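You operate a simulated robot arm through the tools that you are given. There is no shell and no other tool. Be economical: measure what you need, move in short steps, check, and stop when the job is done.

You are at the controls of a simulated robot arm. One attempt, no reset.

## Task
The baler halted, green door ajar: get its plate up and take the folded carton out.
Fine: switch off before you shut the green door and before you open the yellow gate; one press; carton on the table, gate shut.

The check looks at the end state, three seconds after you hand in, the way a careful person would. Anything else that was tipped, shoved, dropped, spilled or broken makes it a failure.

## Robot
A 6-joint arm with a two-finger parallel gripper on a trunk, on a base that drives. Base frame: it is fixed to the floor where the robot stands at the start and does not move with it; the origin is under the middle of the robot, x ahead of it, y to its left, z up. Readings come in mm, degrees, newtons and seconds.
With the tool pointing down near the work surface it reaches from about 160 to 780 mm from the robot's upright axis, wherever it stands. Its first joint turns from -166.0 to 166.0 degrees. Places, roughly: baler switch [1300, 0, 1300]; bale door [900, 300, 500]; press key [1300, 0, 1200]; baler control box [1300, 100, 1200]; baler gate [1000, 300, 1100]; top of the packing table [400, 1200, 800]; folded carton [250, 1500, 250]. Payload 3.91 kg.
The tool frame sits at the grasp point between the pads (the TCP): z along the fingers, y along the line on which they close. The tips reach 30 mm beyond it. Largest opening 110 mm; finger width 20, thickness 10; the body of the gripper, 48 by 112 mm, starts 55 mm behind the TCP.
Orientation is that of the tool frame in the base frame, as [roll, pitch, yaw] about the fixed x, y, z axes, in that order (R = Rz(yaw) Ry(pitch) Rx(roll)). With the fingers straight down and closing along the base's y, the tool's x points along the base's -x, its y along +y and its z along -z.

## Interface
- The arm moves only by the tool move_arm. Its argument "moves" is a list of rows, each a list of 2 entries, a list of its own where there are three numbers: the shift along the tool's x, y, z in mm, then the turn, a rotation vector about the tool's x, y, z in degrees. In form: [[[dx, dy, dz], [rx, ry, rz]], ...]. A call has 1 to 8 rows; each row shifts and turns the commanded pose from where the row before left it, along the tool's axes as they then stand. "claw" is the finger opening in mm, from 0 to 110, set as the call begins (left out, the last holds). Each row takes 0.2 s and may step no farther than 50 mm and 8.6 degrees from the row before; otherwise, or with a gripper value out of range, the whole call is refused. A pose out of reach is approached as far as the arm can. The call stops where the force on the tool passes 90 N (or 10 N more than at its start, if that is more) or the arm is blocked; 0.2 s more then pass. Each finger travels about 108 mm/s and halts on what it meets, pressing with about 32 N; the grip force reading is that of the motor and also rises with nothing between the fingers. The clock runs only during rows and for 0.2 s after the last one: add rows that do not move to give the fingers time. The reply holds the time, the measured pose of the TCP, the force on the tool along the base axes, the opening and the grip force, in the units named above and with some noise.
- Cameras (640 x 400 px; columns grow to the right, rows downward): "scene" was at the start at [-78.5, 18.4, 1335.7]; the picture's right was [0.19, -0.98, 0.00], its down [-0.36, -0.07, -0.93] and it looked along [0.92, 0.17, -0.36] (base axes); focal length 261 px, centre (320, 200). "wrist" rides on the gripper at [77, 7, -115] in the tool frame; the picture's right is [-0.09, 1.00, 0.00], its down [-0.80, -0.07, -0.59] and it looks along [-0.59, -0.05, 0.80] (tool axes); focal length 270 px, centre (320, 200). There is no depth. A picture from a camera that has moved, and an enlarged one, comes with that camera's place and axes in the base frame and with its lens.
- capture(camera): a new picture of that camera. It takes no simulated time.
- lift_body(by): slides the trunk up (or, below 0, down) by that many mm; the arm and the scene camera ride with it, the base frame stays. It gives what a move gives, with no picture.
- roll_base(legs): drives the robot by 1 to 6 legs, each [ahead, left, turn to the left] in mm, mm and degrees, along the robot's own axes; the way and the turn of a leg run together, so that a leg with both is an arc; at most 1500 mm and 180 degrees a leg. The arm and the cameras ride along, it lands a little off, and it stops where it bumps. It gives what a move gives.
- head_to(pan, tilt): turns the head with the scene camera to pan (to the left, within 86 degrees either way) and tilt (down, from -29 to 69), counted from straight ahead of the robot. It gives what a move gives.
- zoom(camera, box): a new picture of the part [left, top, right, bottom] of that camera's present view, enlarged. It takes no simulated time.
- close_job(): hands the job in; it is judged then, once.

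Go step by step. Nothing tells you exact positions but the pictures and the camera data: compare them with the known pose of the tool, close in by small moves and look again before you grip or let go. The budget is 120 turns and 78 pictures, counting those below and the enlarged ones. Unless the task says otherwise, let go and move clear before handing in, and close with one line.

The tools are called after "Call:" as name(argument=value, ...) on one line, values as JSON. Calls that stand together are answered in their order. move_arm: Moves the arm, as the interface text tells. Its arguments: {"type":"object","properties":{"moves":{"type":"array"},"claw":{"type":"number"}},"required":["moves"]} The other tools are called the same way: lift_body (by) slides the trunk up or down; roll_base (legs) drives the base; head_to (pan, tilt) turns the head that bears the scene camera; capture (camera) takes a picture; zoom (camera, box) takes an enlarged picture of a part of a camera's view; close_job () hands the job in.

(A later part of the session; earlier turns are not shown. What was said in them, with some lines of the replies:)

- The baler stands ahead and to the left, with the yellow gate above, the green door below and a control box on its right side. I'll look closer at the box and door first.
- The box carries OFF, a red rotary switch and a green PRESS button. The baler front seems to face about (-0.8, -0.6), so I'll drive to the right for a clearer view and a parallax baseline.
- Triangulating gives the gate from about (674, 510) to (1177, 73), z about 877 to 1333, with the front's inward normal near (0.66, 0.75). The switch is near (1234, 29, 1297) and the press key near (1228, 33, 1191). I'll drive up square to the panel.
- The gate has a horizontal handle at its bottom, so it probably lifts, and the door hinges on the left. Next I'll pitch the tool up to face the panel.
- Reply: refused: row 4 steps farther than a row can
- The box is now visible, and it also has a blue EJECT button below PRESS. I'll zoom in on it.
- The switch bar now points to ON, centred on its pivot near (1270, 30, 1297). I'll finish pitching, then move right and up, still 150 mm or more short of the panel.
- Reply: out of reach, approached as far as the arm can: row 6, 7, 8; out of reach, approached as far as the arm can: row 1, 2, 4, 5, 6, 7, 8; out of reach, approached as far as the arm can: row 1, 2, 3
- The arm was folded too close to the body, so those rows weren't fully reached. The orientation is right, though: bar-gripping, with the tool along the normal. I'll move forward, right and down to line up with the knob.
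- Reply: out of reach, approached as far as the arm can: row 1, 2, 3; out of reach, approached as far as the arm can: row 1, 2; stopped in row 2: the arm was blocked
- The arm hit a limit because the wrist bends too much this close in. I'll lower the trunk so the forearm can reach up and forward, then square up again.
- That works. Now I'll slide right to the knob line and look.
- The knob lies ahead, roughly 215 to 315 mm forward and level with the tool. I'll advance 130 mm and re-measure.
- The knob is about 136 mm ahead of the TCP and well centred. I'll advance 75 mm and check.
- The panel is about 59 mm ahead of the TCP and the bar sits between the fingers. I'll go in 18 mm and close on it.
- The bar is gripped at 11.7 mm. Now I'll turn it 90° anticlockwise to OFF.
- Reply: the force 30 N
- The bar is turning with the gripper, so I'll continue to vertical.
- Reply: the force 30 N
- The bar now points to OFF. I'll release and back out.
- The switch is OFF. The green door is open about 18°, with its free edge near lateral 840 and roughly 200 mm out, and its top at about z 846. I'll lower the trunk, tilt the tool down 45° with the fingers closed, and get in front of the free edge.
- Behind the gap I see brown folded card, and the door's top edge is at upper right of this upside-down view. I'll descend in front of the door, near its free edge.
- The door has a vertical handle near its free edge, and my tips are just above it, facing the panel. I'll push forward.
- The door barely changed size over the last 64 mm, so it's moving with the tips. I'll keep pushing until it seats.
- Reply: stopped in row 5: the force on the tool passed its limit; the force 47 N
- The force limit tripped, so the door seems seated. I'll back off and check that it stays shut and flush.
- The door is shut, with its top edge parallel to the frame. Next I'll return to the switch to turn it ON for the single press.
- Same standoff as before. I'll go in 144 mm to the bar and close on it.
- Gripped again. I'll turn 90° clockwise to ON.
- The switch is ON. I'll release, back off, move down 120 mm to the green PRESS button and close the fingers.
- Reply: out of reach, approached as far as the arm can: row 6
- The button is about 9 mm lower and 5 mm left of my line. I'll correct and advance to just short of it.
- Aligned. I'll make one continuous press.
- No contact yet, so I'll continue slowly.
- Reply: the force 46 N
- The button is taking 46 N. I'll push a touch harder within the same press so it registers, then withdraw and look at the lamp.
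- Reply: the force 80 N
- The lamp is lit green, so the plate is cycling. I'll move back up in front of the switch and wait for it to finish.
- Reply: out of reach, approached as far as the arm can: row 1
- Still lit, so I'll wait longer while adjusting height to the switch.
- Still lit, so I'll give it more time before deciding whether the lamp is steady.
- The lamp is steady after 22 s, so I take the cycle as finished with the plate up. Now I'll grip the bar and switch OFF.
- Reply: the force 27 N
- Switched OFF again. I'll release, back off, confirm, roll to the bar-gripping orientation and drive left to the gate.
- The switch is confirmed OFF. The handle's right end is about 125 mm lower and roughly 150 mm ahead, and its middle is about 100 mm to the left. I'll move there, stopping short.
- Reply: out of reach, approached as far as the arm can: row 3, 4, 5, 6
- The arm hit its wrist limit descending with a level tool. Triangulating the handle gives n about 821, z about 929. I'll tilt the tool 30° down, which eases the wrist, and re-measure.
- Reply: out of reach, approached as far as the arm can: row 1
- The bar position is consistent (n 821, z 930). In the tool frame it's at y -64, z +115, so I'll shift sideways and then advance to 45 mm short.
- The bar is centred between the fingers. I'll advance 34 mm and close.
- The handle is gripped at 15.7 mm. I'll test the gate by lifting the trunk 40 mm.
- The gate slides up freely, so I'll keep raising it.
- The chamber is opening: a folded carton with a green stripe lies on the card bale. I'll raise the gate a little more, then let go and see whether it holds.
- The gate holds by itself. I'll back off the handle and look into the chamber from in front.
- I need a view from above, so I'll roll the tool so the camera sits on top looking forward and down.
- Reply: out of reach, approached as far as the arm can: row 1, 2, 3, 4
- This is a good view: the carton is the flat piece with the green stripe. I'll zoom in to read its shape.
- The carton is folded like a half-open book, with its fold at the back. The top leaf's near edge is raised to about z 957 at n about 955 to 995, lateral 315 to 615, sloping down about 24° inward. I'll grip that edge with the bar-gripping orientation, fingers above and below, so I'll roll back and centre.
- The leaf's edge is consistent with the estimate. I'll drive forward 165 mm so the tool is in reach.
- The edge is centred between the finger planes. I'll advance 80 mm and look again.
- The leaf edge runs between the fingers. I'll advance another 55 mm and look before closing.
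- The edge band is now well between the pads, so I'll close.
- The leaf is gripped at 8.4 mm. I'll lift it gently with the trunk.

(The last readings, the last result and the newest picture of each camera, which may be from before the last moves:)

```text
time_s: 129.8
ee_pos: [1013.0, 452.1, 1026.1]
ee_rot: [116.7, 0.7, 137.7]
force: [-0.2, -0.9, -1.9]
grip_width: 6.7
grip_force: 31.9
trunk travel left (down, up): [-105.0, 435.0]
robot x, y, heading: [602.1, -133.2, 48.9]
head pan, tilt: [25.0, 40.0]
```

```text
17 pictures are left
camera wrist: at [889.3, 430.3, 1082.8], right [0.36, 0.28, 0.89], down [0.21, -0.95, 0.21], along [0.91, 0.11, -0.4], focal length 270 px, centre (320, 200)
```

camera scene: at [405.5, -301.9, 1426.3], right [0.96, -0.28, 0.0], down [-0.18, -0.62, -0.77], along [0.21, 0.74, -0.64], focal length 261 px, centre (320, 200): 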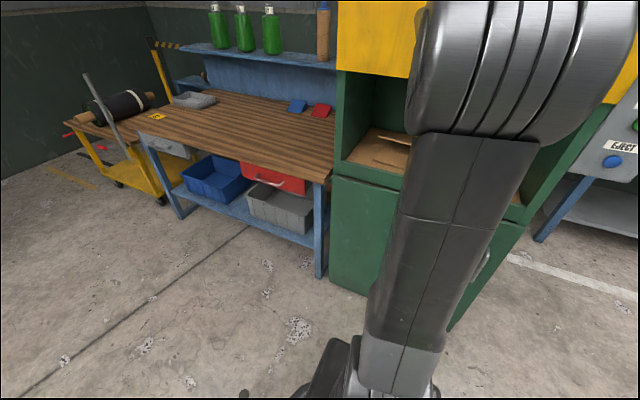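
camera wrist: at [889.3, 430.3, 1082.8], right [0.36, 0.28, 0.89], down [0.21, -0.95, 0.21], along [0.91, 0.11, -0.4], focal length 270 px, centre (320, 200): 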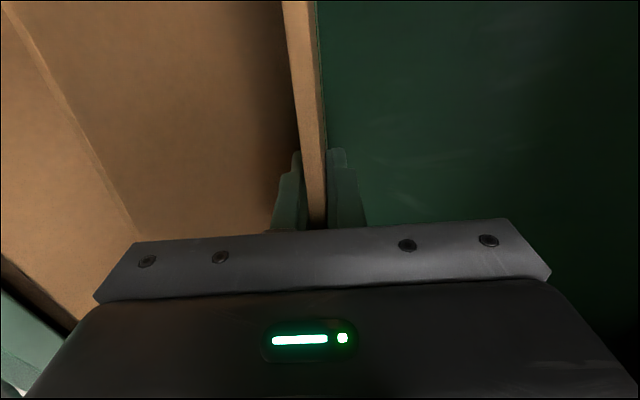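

I'll check from the scene camera what came up with the gripper.

Call:
head_to(pan=14, tilt=38)

Call:
capture(camera="scene")

```text
time_s: 130.5
ee_pos: [1013.8, 452.0, 1026.3]
ee_rot: [116.7, 0.7, 137.7]
force: [0.1, -0.3, -2.5]
grip_width: 6.8
grip_force: 32.0
trunk travel left (down, up): [-105.0, 435.0]
robot x, y, heading: [600.6, -135.8, 48.6]
head pan, tilt: [14.0, 38.0]
```

```text
16 pictures are left
camera scene: at [529.6, -182.9, 1164.2], right [0.89, -0.46, 0.0], down [-0.28, -0.55, -0.79], along [0.36, 0.7, -0.62], focal length 261 px, centre (320, 200)
```

scene: 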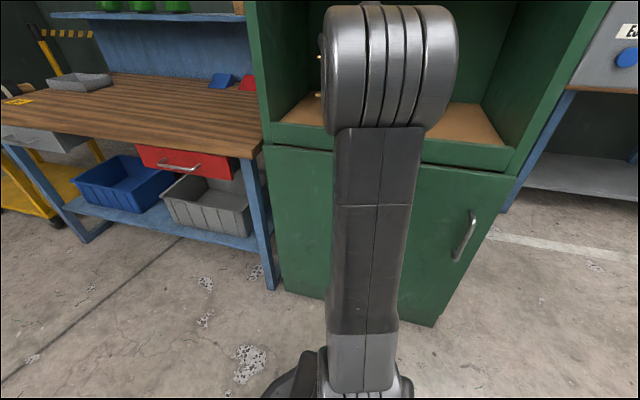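

The bale stayed down, so only the carton lifted. I'll raise 40 mm more and back straight out.

Call:
lift_body(by=40)

Call:
roll_base(legs=[[-300, 0, 0], [-250, 0, 0]])

Call:
capture(camera="wrist")

Call:
capture(camera="scene")

```text
time_s: 131.3
ee_pos: [1013.4, 451.9, 1065.2]
ee_rot: [116.7, 0.8, 137.7]
force: [-0.1, -0.4, -3.0]
grip_width: 6.6
grip_force: 32.3
trunk travel left (down, up): [-145.0, 395.0]
robot x, y, heading: [599.4, -134.5, 48.8]
head pan, tilt: [14.0, 38.0]
```

```text
time_s: 134.8
ee_pos: [649.1, 30.0, 1065.8]
ee_rot: [116.6, 0.7, 137.0]
force: [0.5, 0.5, -2.2]
grip_width: 6.8
grip_force: 32.4
trunk travel left (down, up): [-145.0, 395.0]
robot x, y, heading: [231.2, -550.8, 48.4]
head pan, tilt: [14.0, 38.0]
```

```text
15 pictures are left
camera wrist: at [525.6, 9.8, 1123.2], right [0.36, 0.27, 0.89], down [0.2, -0.96, 0.21], along [0.91, 0.1, -0.4], focal length 270 px, centre (320, 200)
```

wrist: 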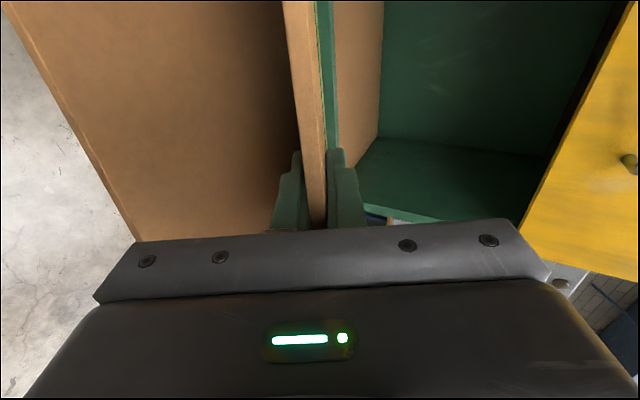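

```text
14 pictures are left
camera scene: at [158.6, -599.0, 1204.3], right [0.88, -0.47, 0.0], down [-0.29, -0.54, -0.79], along [0.37, 0.7, -0.62], focal length 261 px, centre (320, 200)
```

scene: 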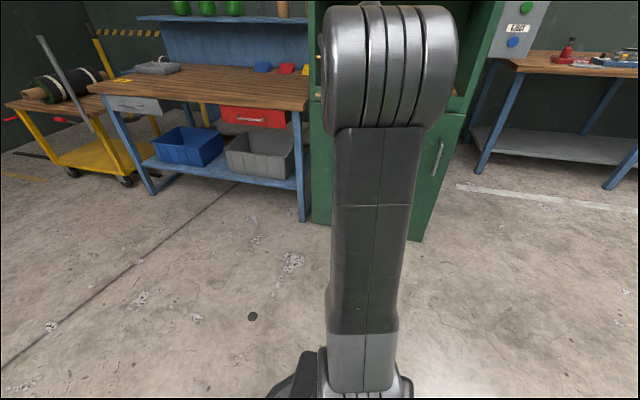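

The carton is held as a rigid V and clear of the baler. The table front lies at about n 820, parallel to the baler face, and its front middle is empty. I'll drive left, then approach it.

Call:
roll_base(legs=[[0, 770, 0]])

Call:
head_to(pan=30, tilt=25)

Call:
capture(camera="scene")

```text
time_s: 138.9
ee_pos: [76.7, 539.0, 1066.5]
ee_rot: [116.6, 0.8, 137.4]
force: [-0.1, 0.0, -3.3]
grip_width: 6.8
grip_force: 32.0
trunk travel left (down, up): [-145.0, 395.0]
robot x, y, heading: [-333.7, -46.9, 48.7]
head pan, tilt: [14.0, 38.0]
```

```text
time_s: 139.7
ee_pos: [77.3, 537.5, 1066.2]
ee_rot: [116.7, 0.7, 137.5]
force: [0.8, 0.6, -2.9]
grip_width: 6.8
grip_force: 32.5
trunk travel left (down, up): [-145.0, 395.0]
robot x, y, heading: [-338.7, -44.9, 48.8]
head pan, tilt: [30.0, 25.0]
```

```text
13 pictures are left
camera scene: at [-429.9, -82.1, 1224.5], right [0.98, -0.2, 0.0], down [-0.08, -0.41, -0.91], along [0.18, 0.89, -0.42], focal length 261 px, centre (320, 200)
```

scene: 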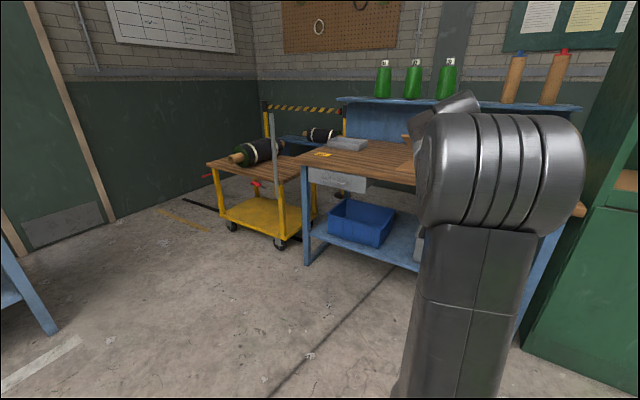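

The table's front-left corner agrees with the earlier estimate (n about 828, z about 800). I'll drive forward over the table.

Call:
roll_base(legs=[[470, 0, 0]])

Call:
lift_body(by=-110)

Call:
capture(camera="wrist")

Call:
head_to(pan=0, tilt=35)

Call:
capture(camera="scene")

```text
time_s: 142.5
ee_pos: [394.8, 891.3, 1064.9]
ee_rot: [116.7, 0.7, 137.2]
force: [0.5, 0.4, -1.6]
grip_width: 6.6
grip_force: 31.8
trunk travel left (down, up): [-145.0, 395.0]
robot x, y, heading: [-17.3, 312.8, 48.7]
head pan, tilt: [30.0, 25.0]
```

```text
time_s: 144.0
ee_pos: [394.7, 890.6, 956.7]
ee_rot: [116.7, 0.7, 137.2]
force: [-0.4, 0.1, -2.1]
grip_width: 6.9
grip_force: 31.3
trunk travel left (down, up): [-35.0, 505.0]
robot x, y, heading: [-21.3, 313.4, 48.5]
head pan, tilt: [30.0, 25.0]
```

```text
12 pictures are left
camera wrist: at [270.8, 870.6, 1013.1], right [0.36, 0.28, 0.89], down [0.2, -0.96, 0.21], along [0.91, 0.1, -0.4], focal length 270 px, centre (320, 200)
```

wrist: 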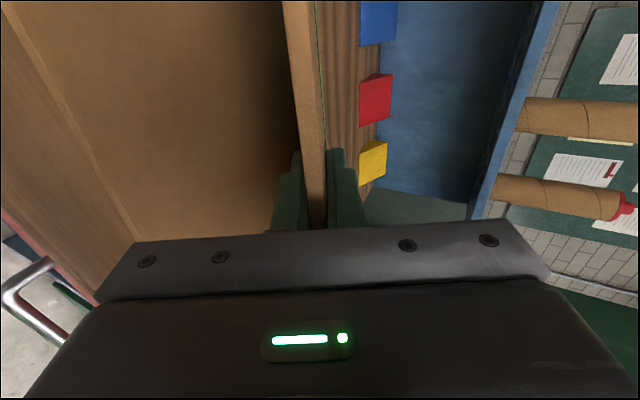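

```text
time_s: 144.9
ee_pos: [395.4, 891.1, 956.8]
ee_rot: [116.7, 0.7, 137.2]
force: [0.1, 1.2, -3.2]
grip_width: 7.1
grip_force: 32.0
trunk travel left (down, up): [-35.0, 505.0]
robot x, y, heading: [-22.9, 307.8, 48.2]
head pan, tilt: [0.0, 35.0]
```

```text
11 pictures are left
camera scene: at [-75.5, 249.8, 1098.8], right [0.75, -0.66, 0.0], down [-0.38, -0.43, -0.82], along [0.54, 0.61, -0.57], focal length 261 px, centre (320, 200)
```

scene: 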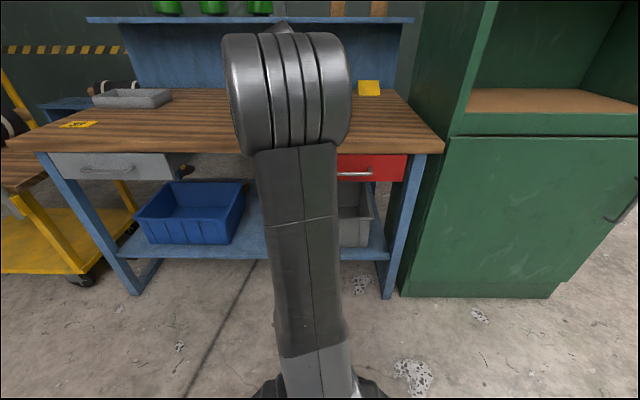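

Carton over the table with the cards well behind. I'll lower the trunk 30 mm and then bring the arm down in small steps, watching the force.

Call:
lift_body(by=-33)

Call:
move_arm(moves=[[[0, -8.9, 4.5], [0, 0, 0]], [[0, -8.9, 4.5], [0, 0, 0]], [[0, 0, 0], [0, 0, 0]]])

```text
time_s: 145.7
ee_pos: [394.3, 891.5, 922.5]
ee_rot: [116.7, 0.8, 137.2]
force: [0.1, 1.1, -2.4]
grip_width: 6.8
grip_force: 31.5
trunk travel left (down, up): [-2.0, 538.0]
robot x, y, heading: [-22.1, 310.2, 48.7]
head pan, tilt: [0.0, 35.0]
```

```text
time_s: 146.5
ee_pos: [394.6, 891.0, 903.1]
ee_rot: [116.6, 0.7, 137.3]
force: [-0.1, -0.1, -2.7]
grip_width: 6.8
grip_force: 32.2
trunk travel left (down, up): [-2.0, 538.0]
robot x, y, heading: [-23.6, 311.3, 48.2]
head pan, tilt: [0.0, 35.0]
```

Call:
move_arm(moves=[[[0, -4.5, 2.2], [0, 0, 0]], [[0, -4.5, 2.2], [0, 0, 0]], [[0, 0, 0], [0, 0, 0]]])

Call:
capture(camera="wrist")

```text
time_s: 147.3
ee_pos: [394.6, 889.9, 895.0]
ee_rot: [116.6, 0.6, 137.2]
force: [-1.2, -1.2, 5.3]
grip_width: 7.6
grip_force: 31.7
trunk travel left (down, up): [-2.0, 538.0]
robot x, y, heading: [-20.8, 309.6, 48.5]
head pan, tilt: [0.0, 35.0]
```

```text
10 pictures are left
camera wrist: at [270.4, 869.4, 951.2], right [0.36, 0.27, 0.89], down [0.2, -0.96, 0.21], along [0.91, 0.11, -0.4], focal length 270 px, centre (320, 200)
```

wrist: 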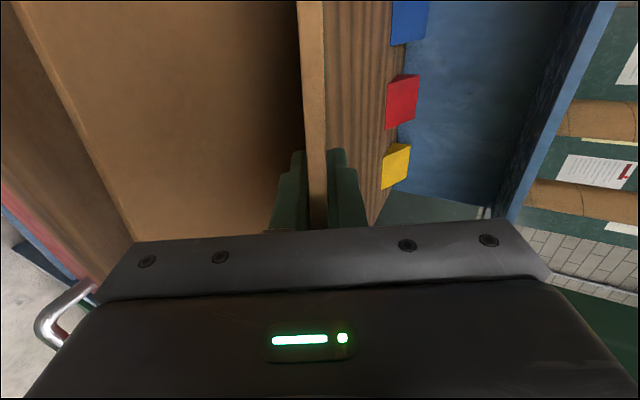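

Contact: the force changed from -2.7 to +5 N. I'll go down a further 6 mm and open the fingers.

Call:
move_arm(moves=[[[0, -5.4, 2.7], [0, 0, 0]], [[0, 0, 0], [0, 0, 0]]])

Call:
move_arm(moves=[[[0, 0, 0], [0, 0, 0]], [[0, 0, 0], [0, 0, 0]], [[0, 0, 0], [0, 0, 0]]], claw=40)

Call:
capture(camera="wrist")

```text
time_s: 147.9
ee_pos: [393.8, 889.9, 889.7]
ee_rot: [116.4, 0.5, 137.3]
force: [-4.7, -6.1, 13.9]
grip_width: 8.6
grip_force: 32.3
trunk travel left (down, up): [-2.0, 538.0]
robot x, y, heading: [-16.2, 309.2, 48.4]
head pan, tilt: [0.0, 35.0]
```

```text
time_s: 148.7
ee_pos: [394.0, 890.7, 887.9]
ee_rot: [116.7, 0.7, 137.1]
force: [-0.3, -0.2, 0.8]
grip_width: 40.0
grip_force: 0.0
trunk travel left (down, up): [-2.0, 538.0]
robot x, y, heading: [-19.0, 312.1, 48.7]
head pan, tilt: [0.0, 35.0]
```

```text
9 pictures are left
camera wrist: at [271.0, 870.2, 943.7], right [0.36, 0.28, 0.89], down [0.2, -0.96, 0.21], along [0.91, 0.1, -0.4], focal length 270 px, centre (320, 200)
```

wrist: 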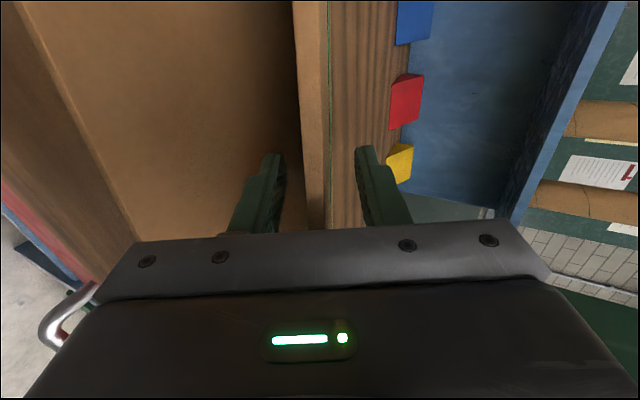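

Released, with the carton standing on the table. I'll withdraw along the leaf.

Call:
move_arm(moves=[[[0, 0, -30], [0, 0, 0]], [[0, 0, -40], [0, 0, 0]], [[0, 0, -40], [0, 0, 0]], [[0, 0, 0], [0, 0, 0]]])

Call:
lift_body(by=150)

Call:
roll_base(legs=[[-300, 0, 0]])

Call:
capture(camera="wrist")

```text
time_s: 149.7
ee_pos: [326.7, 819.5, 935.4]
ee_rot: [116.7, 0.7, 137.3]
force: [1.0, -0.3, -1.4]
grip_width: 40.0
grip_force: 0.1
trunk travel left (down, up): [-2.0, 538.0]
robot x, y, heading: [-22.5, 309.2, 48.5]
head pan, tilt: [0.0, 35.0]
```

```text
time_s: 151.4
ee_pos: [327.9, 820.1, 1085.3]
ee_rot: [116.7, 0.7, 137.2]
force: [0.3, 0.6, -0.6]
grip_width: 40.1
grip_force: 0.1
trunk travel left (down, up): [-152.0, 388.0]
robot x, y, heading: [-18.5, 308.9, 48.6]
head pan, tilt: [0.0, 35.0]
```

```text
time_s: 153.5
ee_pos: [122.7, 591.9, 1086.4]
ee_rot: [116.6, 0.7, 137.4]
force: [-0.5, 0.5, -0.1]
grip_width: 39.9
grip_force: 0.1
trunk travel left (down, up): [-152.0, 388.0]
robot x, y, heading: [-219.6, 84.5, 48.7]
head pan, tilt: [0.0, 35.0]
```

```text
8 pictures are left
camera wrist: at [-0.6, 571.9, 1143.4], right [0.36, 0.28, 0.89], down [0.21, -0.95, 0.21], along [0.91, 0.11, -0.4], focal length 270 px, centre (320, 200)
```

wrist: 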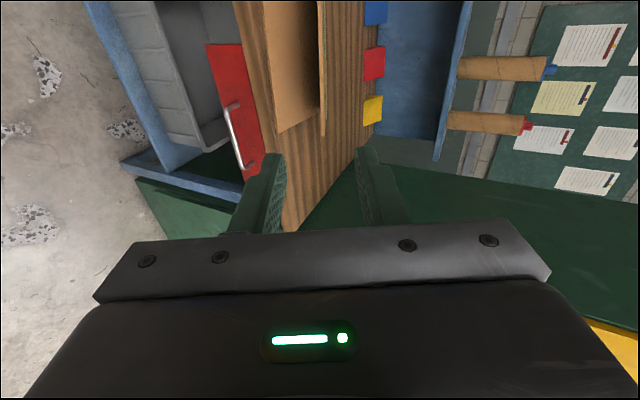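

The carton sits fully on the table. Next I'll return to the gate: drive right, raise the trunk and come up to the handle, now at about z 1351.

Call:
roll_base(legs=[[0, -816, 0]])

Call:
lift_body(by=320)

Call:
roll_base(legs=[[150, 0, 0]])

Call:
move_arm(moves=[[[0, 0, 0], [0, 0, 0]]], claw=64)

Call:
capture(camera="wrist")

```text
time_s: 157.9
ee_pos: [732.9, 58.9, 1086.3]
ee_rot: [116.7, 0.7, 137.9]
force: [0.8, 0.5, -0.5]
grip_width: 39.9
grip_force: 0.0
trunk travel left (down, up): [-152.0, 388.0]
robot x, y, heading: [388.1, -457.3, 48.9]
head pan, tilt: [0.0, 35.0]
```

```text
time_s: 161.0
ee_pos: [732.2, 58.5, 1405.5]
ee_rot: [116.7, 0.6, 137.9]
force: [0.2, -0.4, -0.2]
grip_width: 40.1
grip_force: 0.0
trunk travel left (down, up): [-472.0, 68.0]
robot x, y, heading: [386.0, -457.6, 48.7]
head pan, tilt: [0.0, 35.0]
```

```text
time_s: 162.4
ee_pos: [833.6, 173.7, 1406.4]
ee_rot: [116.8, 0.7, 137.9]
force: [0.4, -0.1, -0.7]
grip_width: 39.8
grip_force: 0.0
trunk travel left (down, up): [-472.0, 68.0]
robot x, y, heading: [488.6, -340.0, 48.9]
head pan, tilt: [0.0, 35.0]
```

```text
time_s: 162.8
ee_pos: [831.6, 172.7, 1405.6]
ee_rot: [116.7, 0.7, 137.8]
force: [0.0, 1.5, -0.3]
grip_width: 64.1
grip_force: 0.0
trunk travel left (down, up): [-472.0, 68.0]
robot x, y, heading: [490.7, -343.4, 49.1]
head pan, tilt: [0.0, 35.0]
```

```text
7 pictures are left
camera wrist: at [708.4, 150.9, 1463.3], right [0.36, 0.28, 0.89], down [0.21, -0.95, 0.21], along [0.91, 0.11, -0.4], focal length 270 px, centre (320, 200)
```

wrist: 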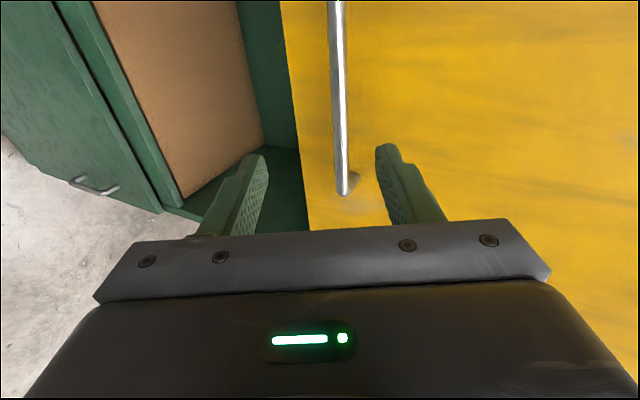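

The handle is 154 mm ahead and 18 mm up in the tool frame. I'll shift up, drive 60 mm closer, and check.

Call:
move_arm(moves=[[[0, 18, 0], [0, 0, 0]], [[0, 0, 0], [0, 0, 0]]])

Call:
roll_base(legs=[[60, 0, 0]])

Call:
capture(camera="wrist")

```text
time_s: 163.4
ee_pos: [837.2, 179.2, 1422.9]
ee_rot: [116.7, 0.6, 137.9]
force: [-0.3, 0.2, 0.5]
grip_width: 64.1
grip_force: 0.0
trunk travel left (down, up): [-472.0, 68.0]
robot x, y, heading: [487.5, -338.9, 49.2]
head pan, tilt: [0.0, 35.0]
```

```text
time_s: 164.4
ee_pos: [878.7, 226.3, 1420.9]
ee_rot: [116.8, 0.8, 137.9]
force: [-0.2, 0.0, -0.9]
grip_width: 63.9
grip_force: 0.1
trunk travel left (down, up): [-472.0, 68.0]
robot x, y, heading: [528.6, -296.1, 49.2]
head pan, tilt: [0.0, 35.0]
```

```text
6 pictures are left
camera wrist: at [754.2, 204.5, 1478.8], right [0.36, 0.28, 0.89], down [0.22, -0.95, 0.21], along [0.91, 0.11, -0.4], focal length 270 px, centre (320, 200)
```

wrist: 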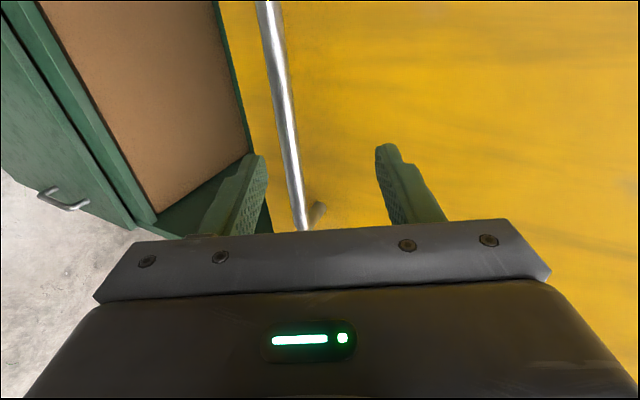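

The bar is now at y -27, z +97 in the tool frame. I'll shift, advance 85 mm and close.

Call:
move_arm(moves=[[[0, -27, 0], [0, 0, 0]], [[0, 0, 35], [0, 0, 0]], [[0, 0, 25], [0, 0, 0]], [[0, 0, 0], [0, 0, 0]]])

Call:
capture(camera="wrist")

```text
time_s: 165.4
ee_pos: [906.5, 255.2, 1369.5]
ee_rot: [116.7, 0.7, 137.9]
force: [0.5, 0.2, 0.1]
grip_width: 64.0
grip_force: 0.1
trunk travel left (down, up): [-472.0, 68.0]
robot x, y, heading: [529.4, -295.9, 48.9]
head pan, tilt: [0.0, 35.0]
```

```text
5 pictures are left
camera wrist: at [783.1, 232.8, 1427.7], right [0.36, 0.28, 0.89], down [0.21, -0.95, 0.21], along [0.91, 0.12, -0.4], focal length 270 px, centre (320, 200)
```

wrist: 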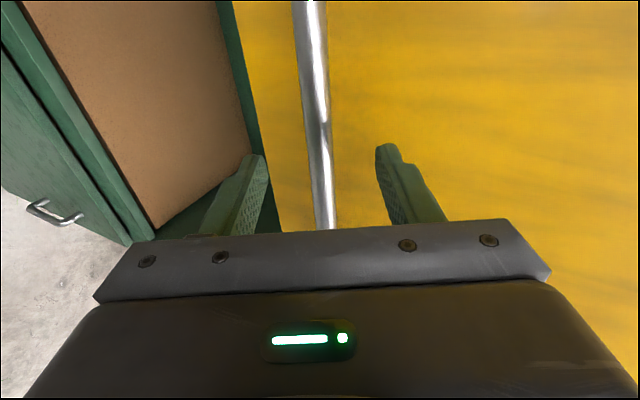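

Centred. I'll go in 25 mm, close, and lower the gate with the trunk.

Call:
move_arm(moves=[[[0, 0, 25], [0, 0, 0]], [[0, 0, 0], [0, 0, 0]]])

Call:
move_arm(moves=[[[0, 0, 0], [0, 0, 0]], [[0, 0, 0], [0, 0, 0]], [[0, 0, 0], [0, 0, 0]]], claw=0)

Call:
lift_body(by=-200)

```text
time_s: 166.0
ee_pos: [923.0, 271.8, 1359.2]
ee_rot: [116.7, 0.6, 137.9]
force: [-0.5, -0.9, -0.6]
grip_width: 63.9
grip_force: 0.1
trunk travel left (down, up): [-472.0, 68.0]
robot x, y, heading: [530.7, -294.1, 48.9]
head pan, tilt: [0.0, 35.0]
```

```text
time_s: 166.8
ee_pos: [921.6, 273.3, 1359.8]
ee_rot: [116.7, 0.7, 137.9]
force: [0.9, 1.3, 3.2]
grip_width: 15.8
grip_force: 44.9
trunk travel left (down, up): [-472.0, 68.0]
robot x, y, heading: [530.6, -294.7, 48.8]
head pan, tilt: [0.0, 35.0]
```

```text
time_s: 168.9
ee_pos: [922.9, 272.1, 1159.2]
ee_rot: [116.8, 0.8, 137.9]
force: [-0.3, 0.7, -1.1]
grip_width: 15.7
grip_force: 45.4
trunk travel left (down, up): [-272.0, 268.0]
robot x, y, heading: [525.1, -295.4, 48.9]
head pan, tilt: [0.0, 35.0]
```

Call:
lift_body(by=-200)

Call:
lift_body(by=-18)

Call:
lift_body(by=-6)

Call:
capture(camera="wrist")

```text
time_s: 171.1
ee_pos: [921.7, 272.2, 957.9]
ee_rot: [116.8, 0.7, 137.9]
force: [1.3, 0.8, -1.1]
grip_width: 15.7
grip_force: 44.2
trunk travel left (down, up): [-72.0, 468.0]
robot x, y, heading: [525.9, -298.5, 48.9]
head pan, tilt: [0.0, 35.0]
```

```text
time_s: 171.8
ee_pos: [921.8, 273.1, 939.3]
ee_rot: [116.8, 0.8, 137.9]
force: [-0.4, -1.3, -5.2]
grip_width: 15.6
grip_force: 44.7
trunk travel left (down, up): [-54.0, 486.0]
robot x, y, heading: [528.7, -296.3, 48.8]
head pan, tilt: [0.0, 35.0]
```

```text
time_s: 172.3
ee_pos: [922.5, 271.9, 934.2]
ee_rot: [116.8, 0.7, 137.9]
force: [-0.4, -0.1, -2.2]
grip_width: 15.6
grip_force: 45.2
trunk travel left (down, up): [-48.0, 492.0]
robot x, y, heading: [531.3, -297.2, 49.0]
head pan, tilt: [0.0, 35.0]
```

```text
4 pictures are left
camera wrist: at [798.0, 250.3, 991.8], right [0.36, 0.28, 0.89], down [0.22, -0.95, 0.21], along [0.91, 0.11, -0.4], focal length 270 px, centre (320, 200)
```

wrist: 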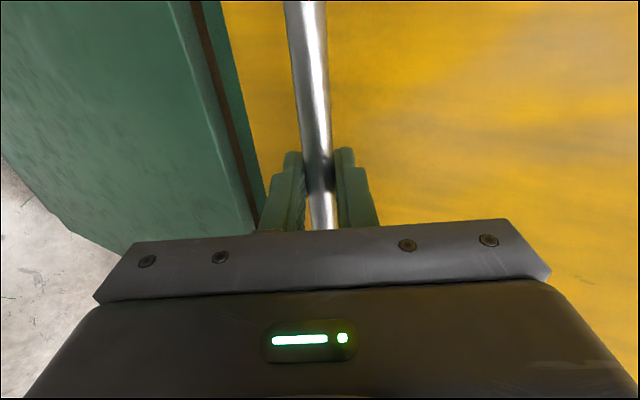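

The gate is back at its closed height. I'll press gently down to confirm it's seated on its stop.

Call:
move_arm(moves=[[[0, -2.7, 1.3], [0, 0, 0]], [[0, -2.7, 1.3], [0, 0, 0]], [[0, 0, 0], [0, 0, 0]]])

```text
time_s: 173.1
ee_pos: [920.8, 272.8, 934.1]
ee_rot: [116.1, 0.7, 138.0]
force: [14.9, 19.7, 35.4]
grip_width: 15.9
grip_force: 44.6
trunk travel left (down, up): [-48.0, 492.0]
robot x, y, heading: [528.8, -290.5, 49.0]
head pan, tilt: [0.0, 35.0]
```

It's seated: 35 N and no further travel. I'll relax, release, back off and take the final look.

Call:
move_arm(moves=[[[0, 5, -2.5], [0, 0, 0]], [[0, 0, 0], [0, 0, 0]]])

Call:
move_arm(moves=[[[0, 0, 0], [0, 0, 0]], [[0, 0, 0], [0, 0, 0]], [[0, 0, -30], [0, 0, 0]], [[0, 0, -40], [0, 0, 0]], [[0, 0, -30], [0, 0, 0]], [[0, 0, 0], [0, 0, 0]]], claw=64)

Call:
roll_base(legs=[[-450, 0, 0], [0, 0, 20]])

Call:
head_to(pan=-24, tilt=20)

Call:
capture(camera="scene")

```text
time_s: 173.7
ee_pos: [921.6, 271.8, 935.0]
ee_rot: [116.8, 0.5, 137.9]
force: [7.2, 7.4, 15.6]
grip_width: 15.5
grip_force: 44.9
trunk travel left (down, up): [-48.0, 492.0]
robot x, y, heading: [527.6, -296.0, 49.1]
head pan, tilt: [0.0, 35.0]
```

```text
time_s: 175.1
ee_pos: [860.9, 205.5, 979.9]
ee_rot: [116.8, 0.7, 137.9]
force: [-0.7, -0.1, -0.4]
grip_width: 64.1
grip_force: 0.1
trunk travel left (down, up): [-48.0, 492.0]
robot x, y, heading: [527.0, -293.7, 49.0]
head pan, tilt: [0.0, 35.0]
```

```text
time_s: 178.9
ee_pos: [372.1, -51.3, 980.0]
ee_rot: [116.8, 0.7, 158.1]
force: [-0.4, -0.5, -0.4]
grip_width: 63.9
grip_force: 0.1
trunk travel left (down, up): [-48.0, 492.0]
robot x, y, heading: [232.1, -639.0, 69.3]
head pan, tilt: [0.0, 35.0]
```

```text
time_s: 179.8
ee_pos: [370.5, -52.4, 979.8]
ee_rot: [116.7, 0.7, 158.2]
force: [-1.2, 1.2, -0.8]
grip_width: 64.0
grip_force: 0.0
trunk travel left (down, up): [-48.0, 492.0]
robot x, y, heading: [234.8, -636.5, 69.0]
head pan, tilt: [-24.0, 20.0]
```

```text
3 pictures are left
camera scene: at [238.1, -729.1, 1135.6], right [0.71, -0.7, 0.0], down [-0.24, -0.24, -0.94], along [0.66, 0.67, -0.34], focal length 261 px, centre (320, 200)
```

scene: 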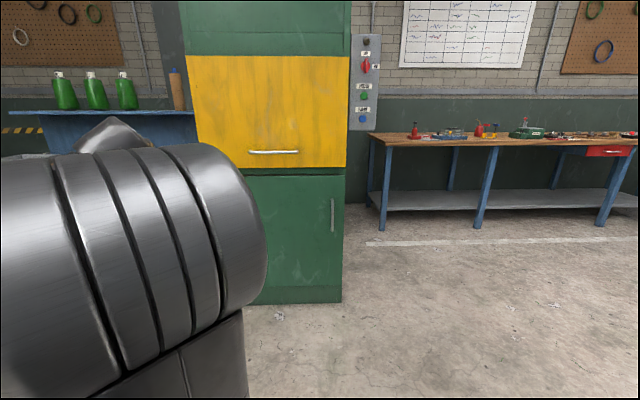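

The gate and door are shut and the switch is OFF. One last look at the carton on the table.

Call:
head_to(pan=30, tilt=18)

Call:
capture(camera="scene")

```text
time_s: 181.0
ee_pos: [370.4, -52.4, 980.4]
ee_rot: [116.8, 0.8, 158.2]
force: [-0.9, 0.4, -0.7]
grip_width: 64.1
grip_force: 0.0
trunk travel left (down, up): [-48.0, 492.0]
robot x, y, heading: [230.1, -636.4, 69.5]
head pan, tilt: [30.0, 18.0]
```

```text
2 pictures are left
camera scene: at [157.7, -703.1, 1138.9], right [0.99, 0.16, 0.0], down [0.05, -0.31, -0.95], along [-0.15, 0.94, -0.31], focal length 261 px, centre (320, 200)
```

scene: 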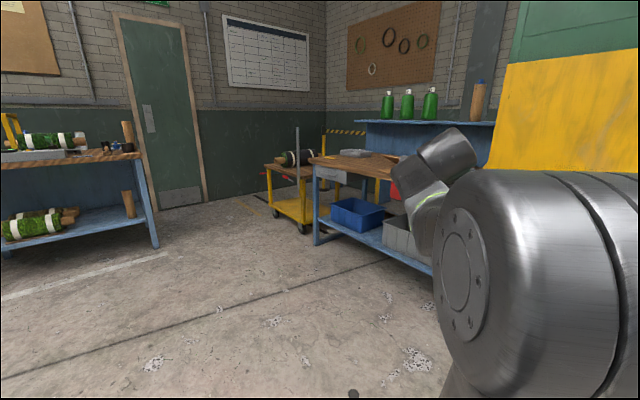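

The arm hides the carton from here, but it was resting well inside the table edge when I left it, and nothing has gone near it since. I'm handing in.

Call:
close_job()

```text
The job is handed in.
```

The plate should be up after one press, the carton is on the packing table, the gate and green door are shut, and the switch is off. I took the plate as up because the lamp stayed lit after the press and the carton lifted out freely; I never saw the plate itself.
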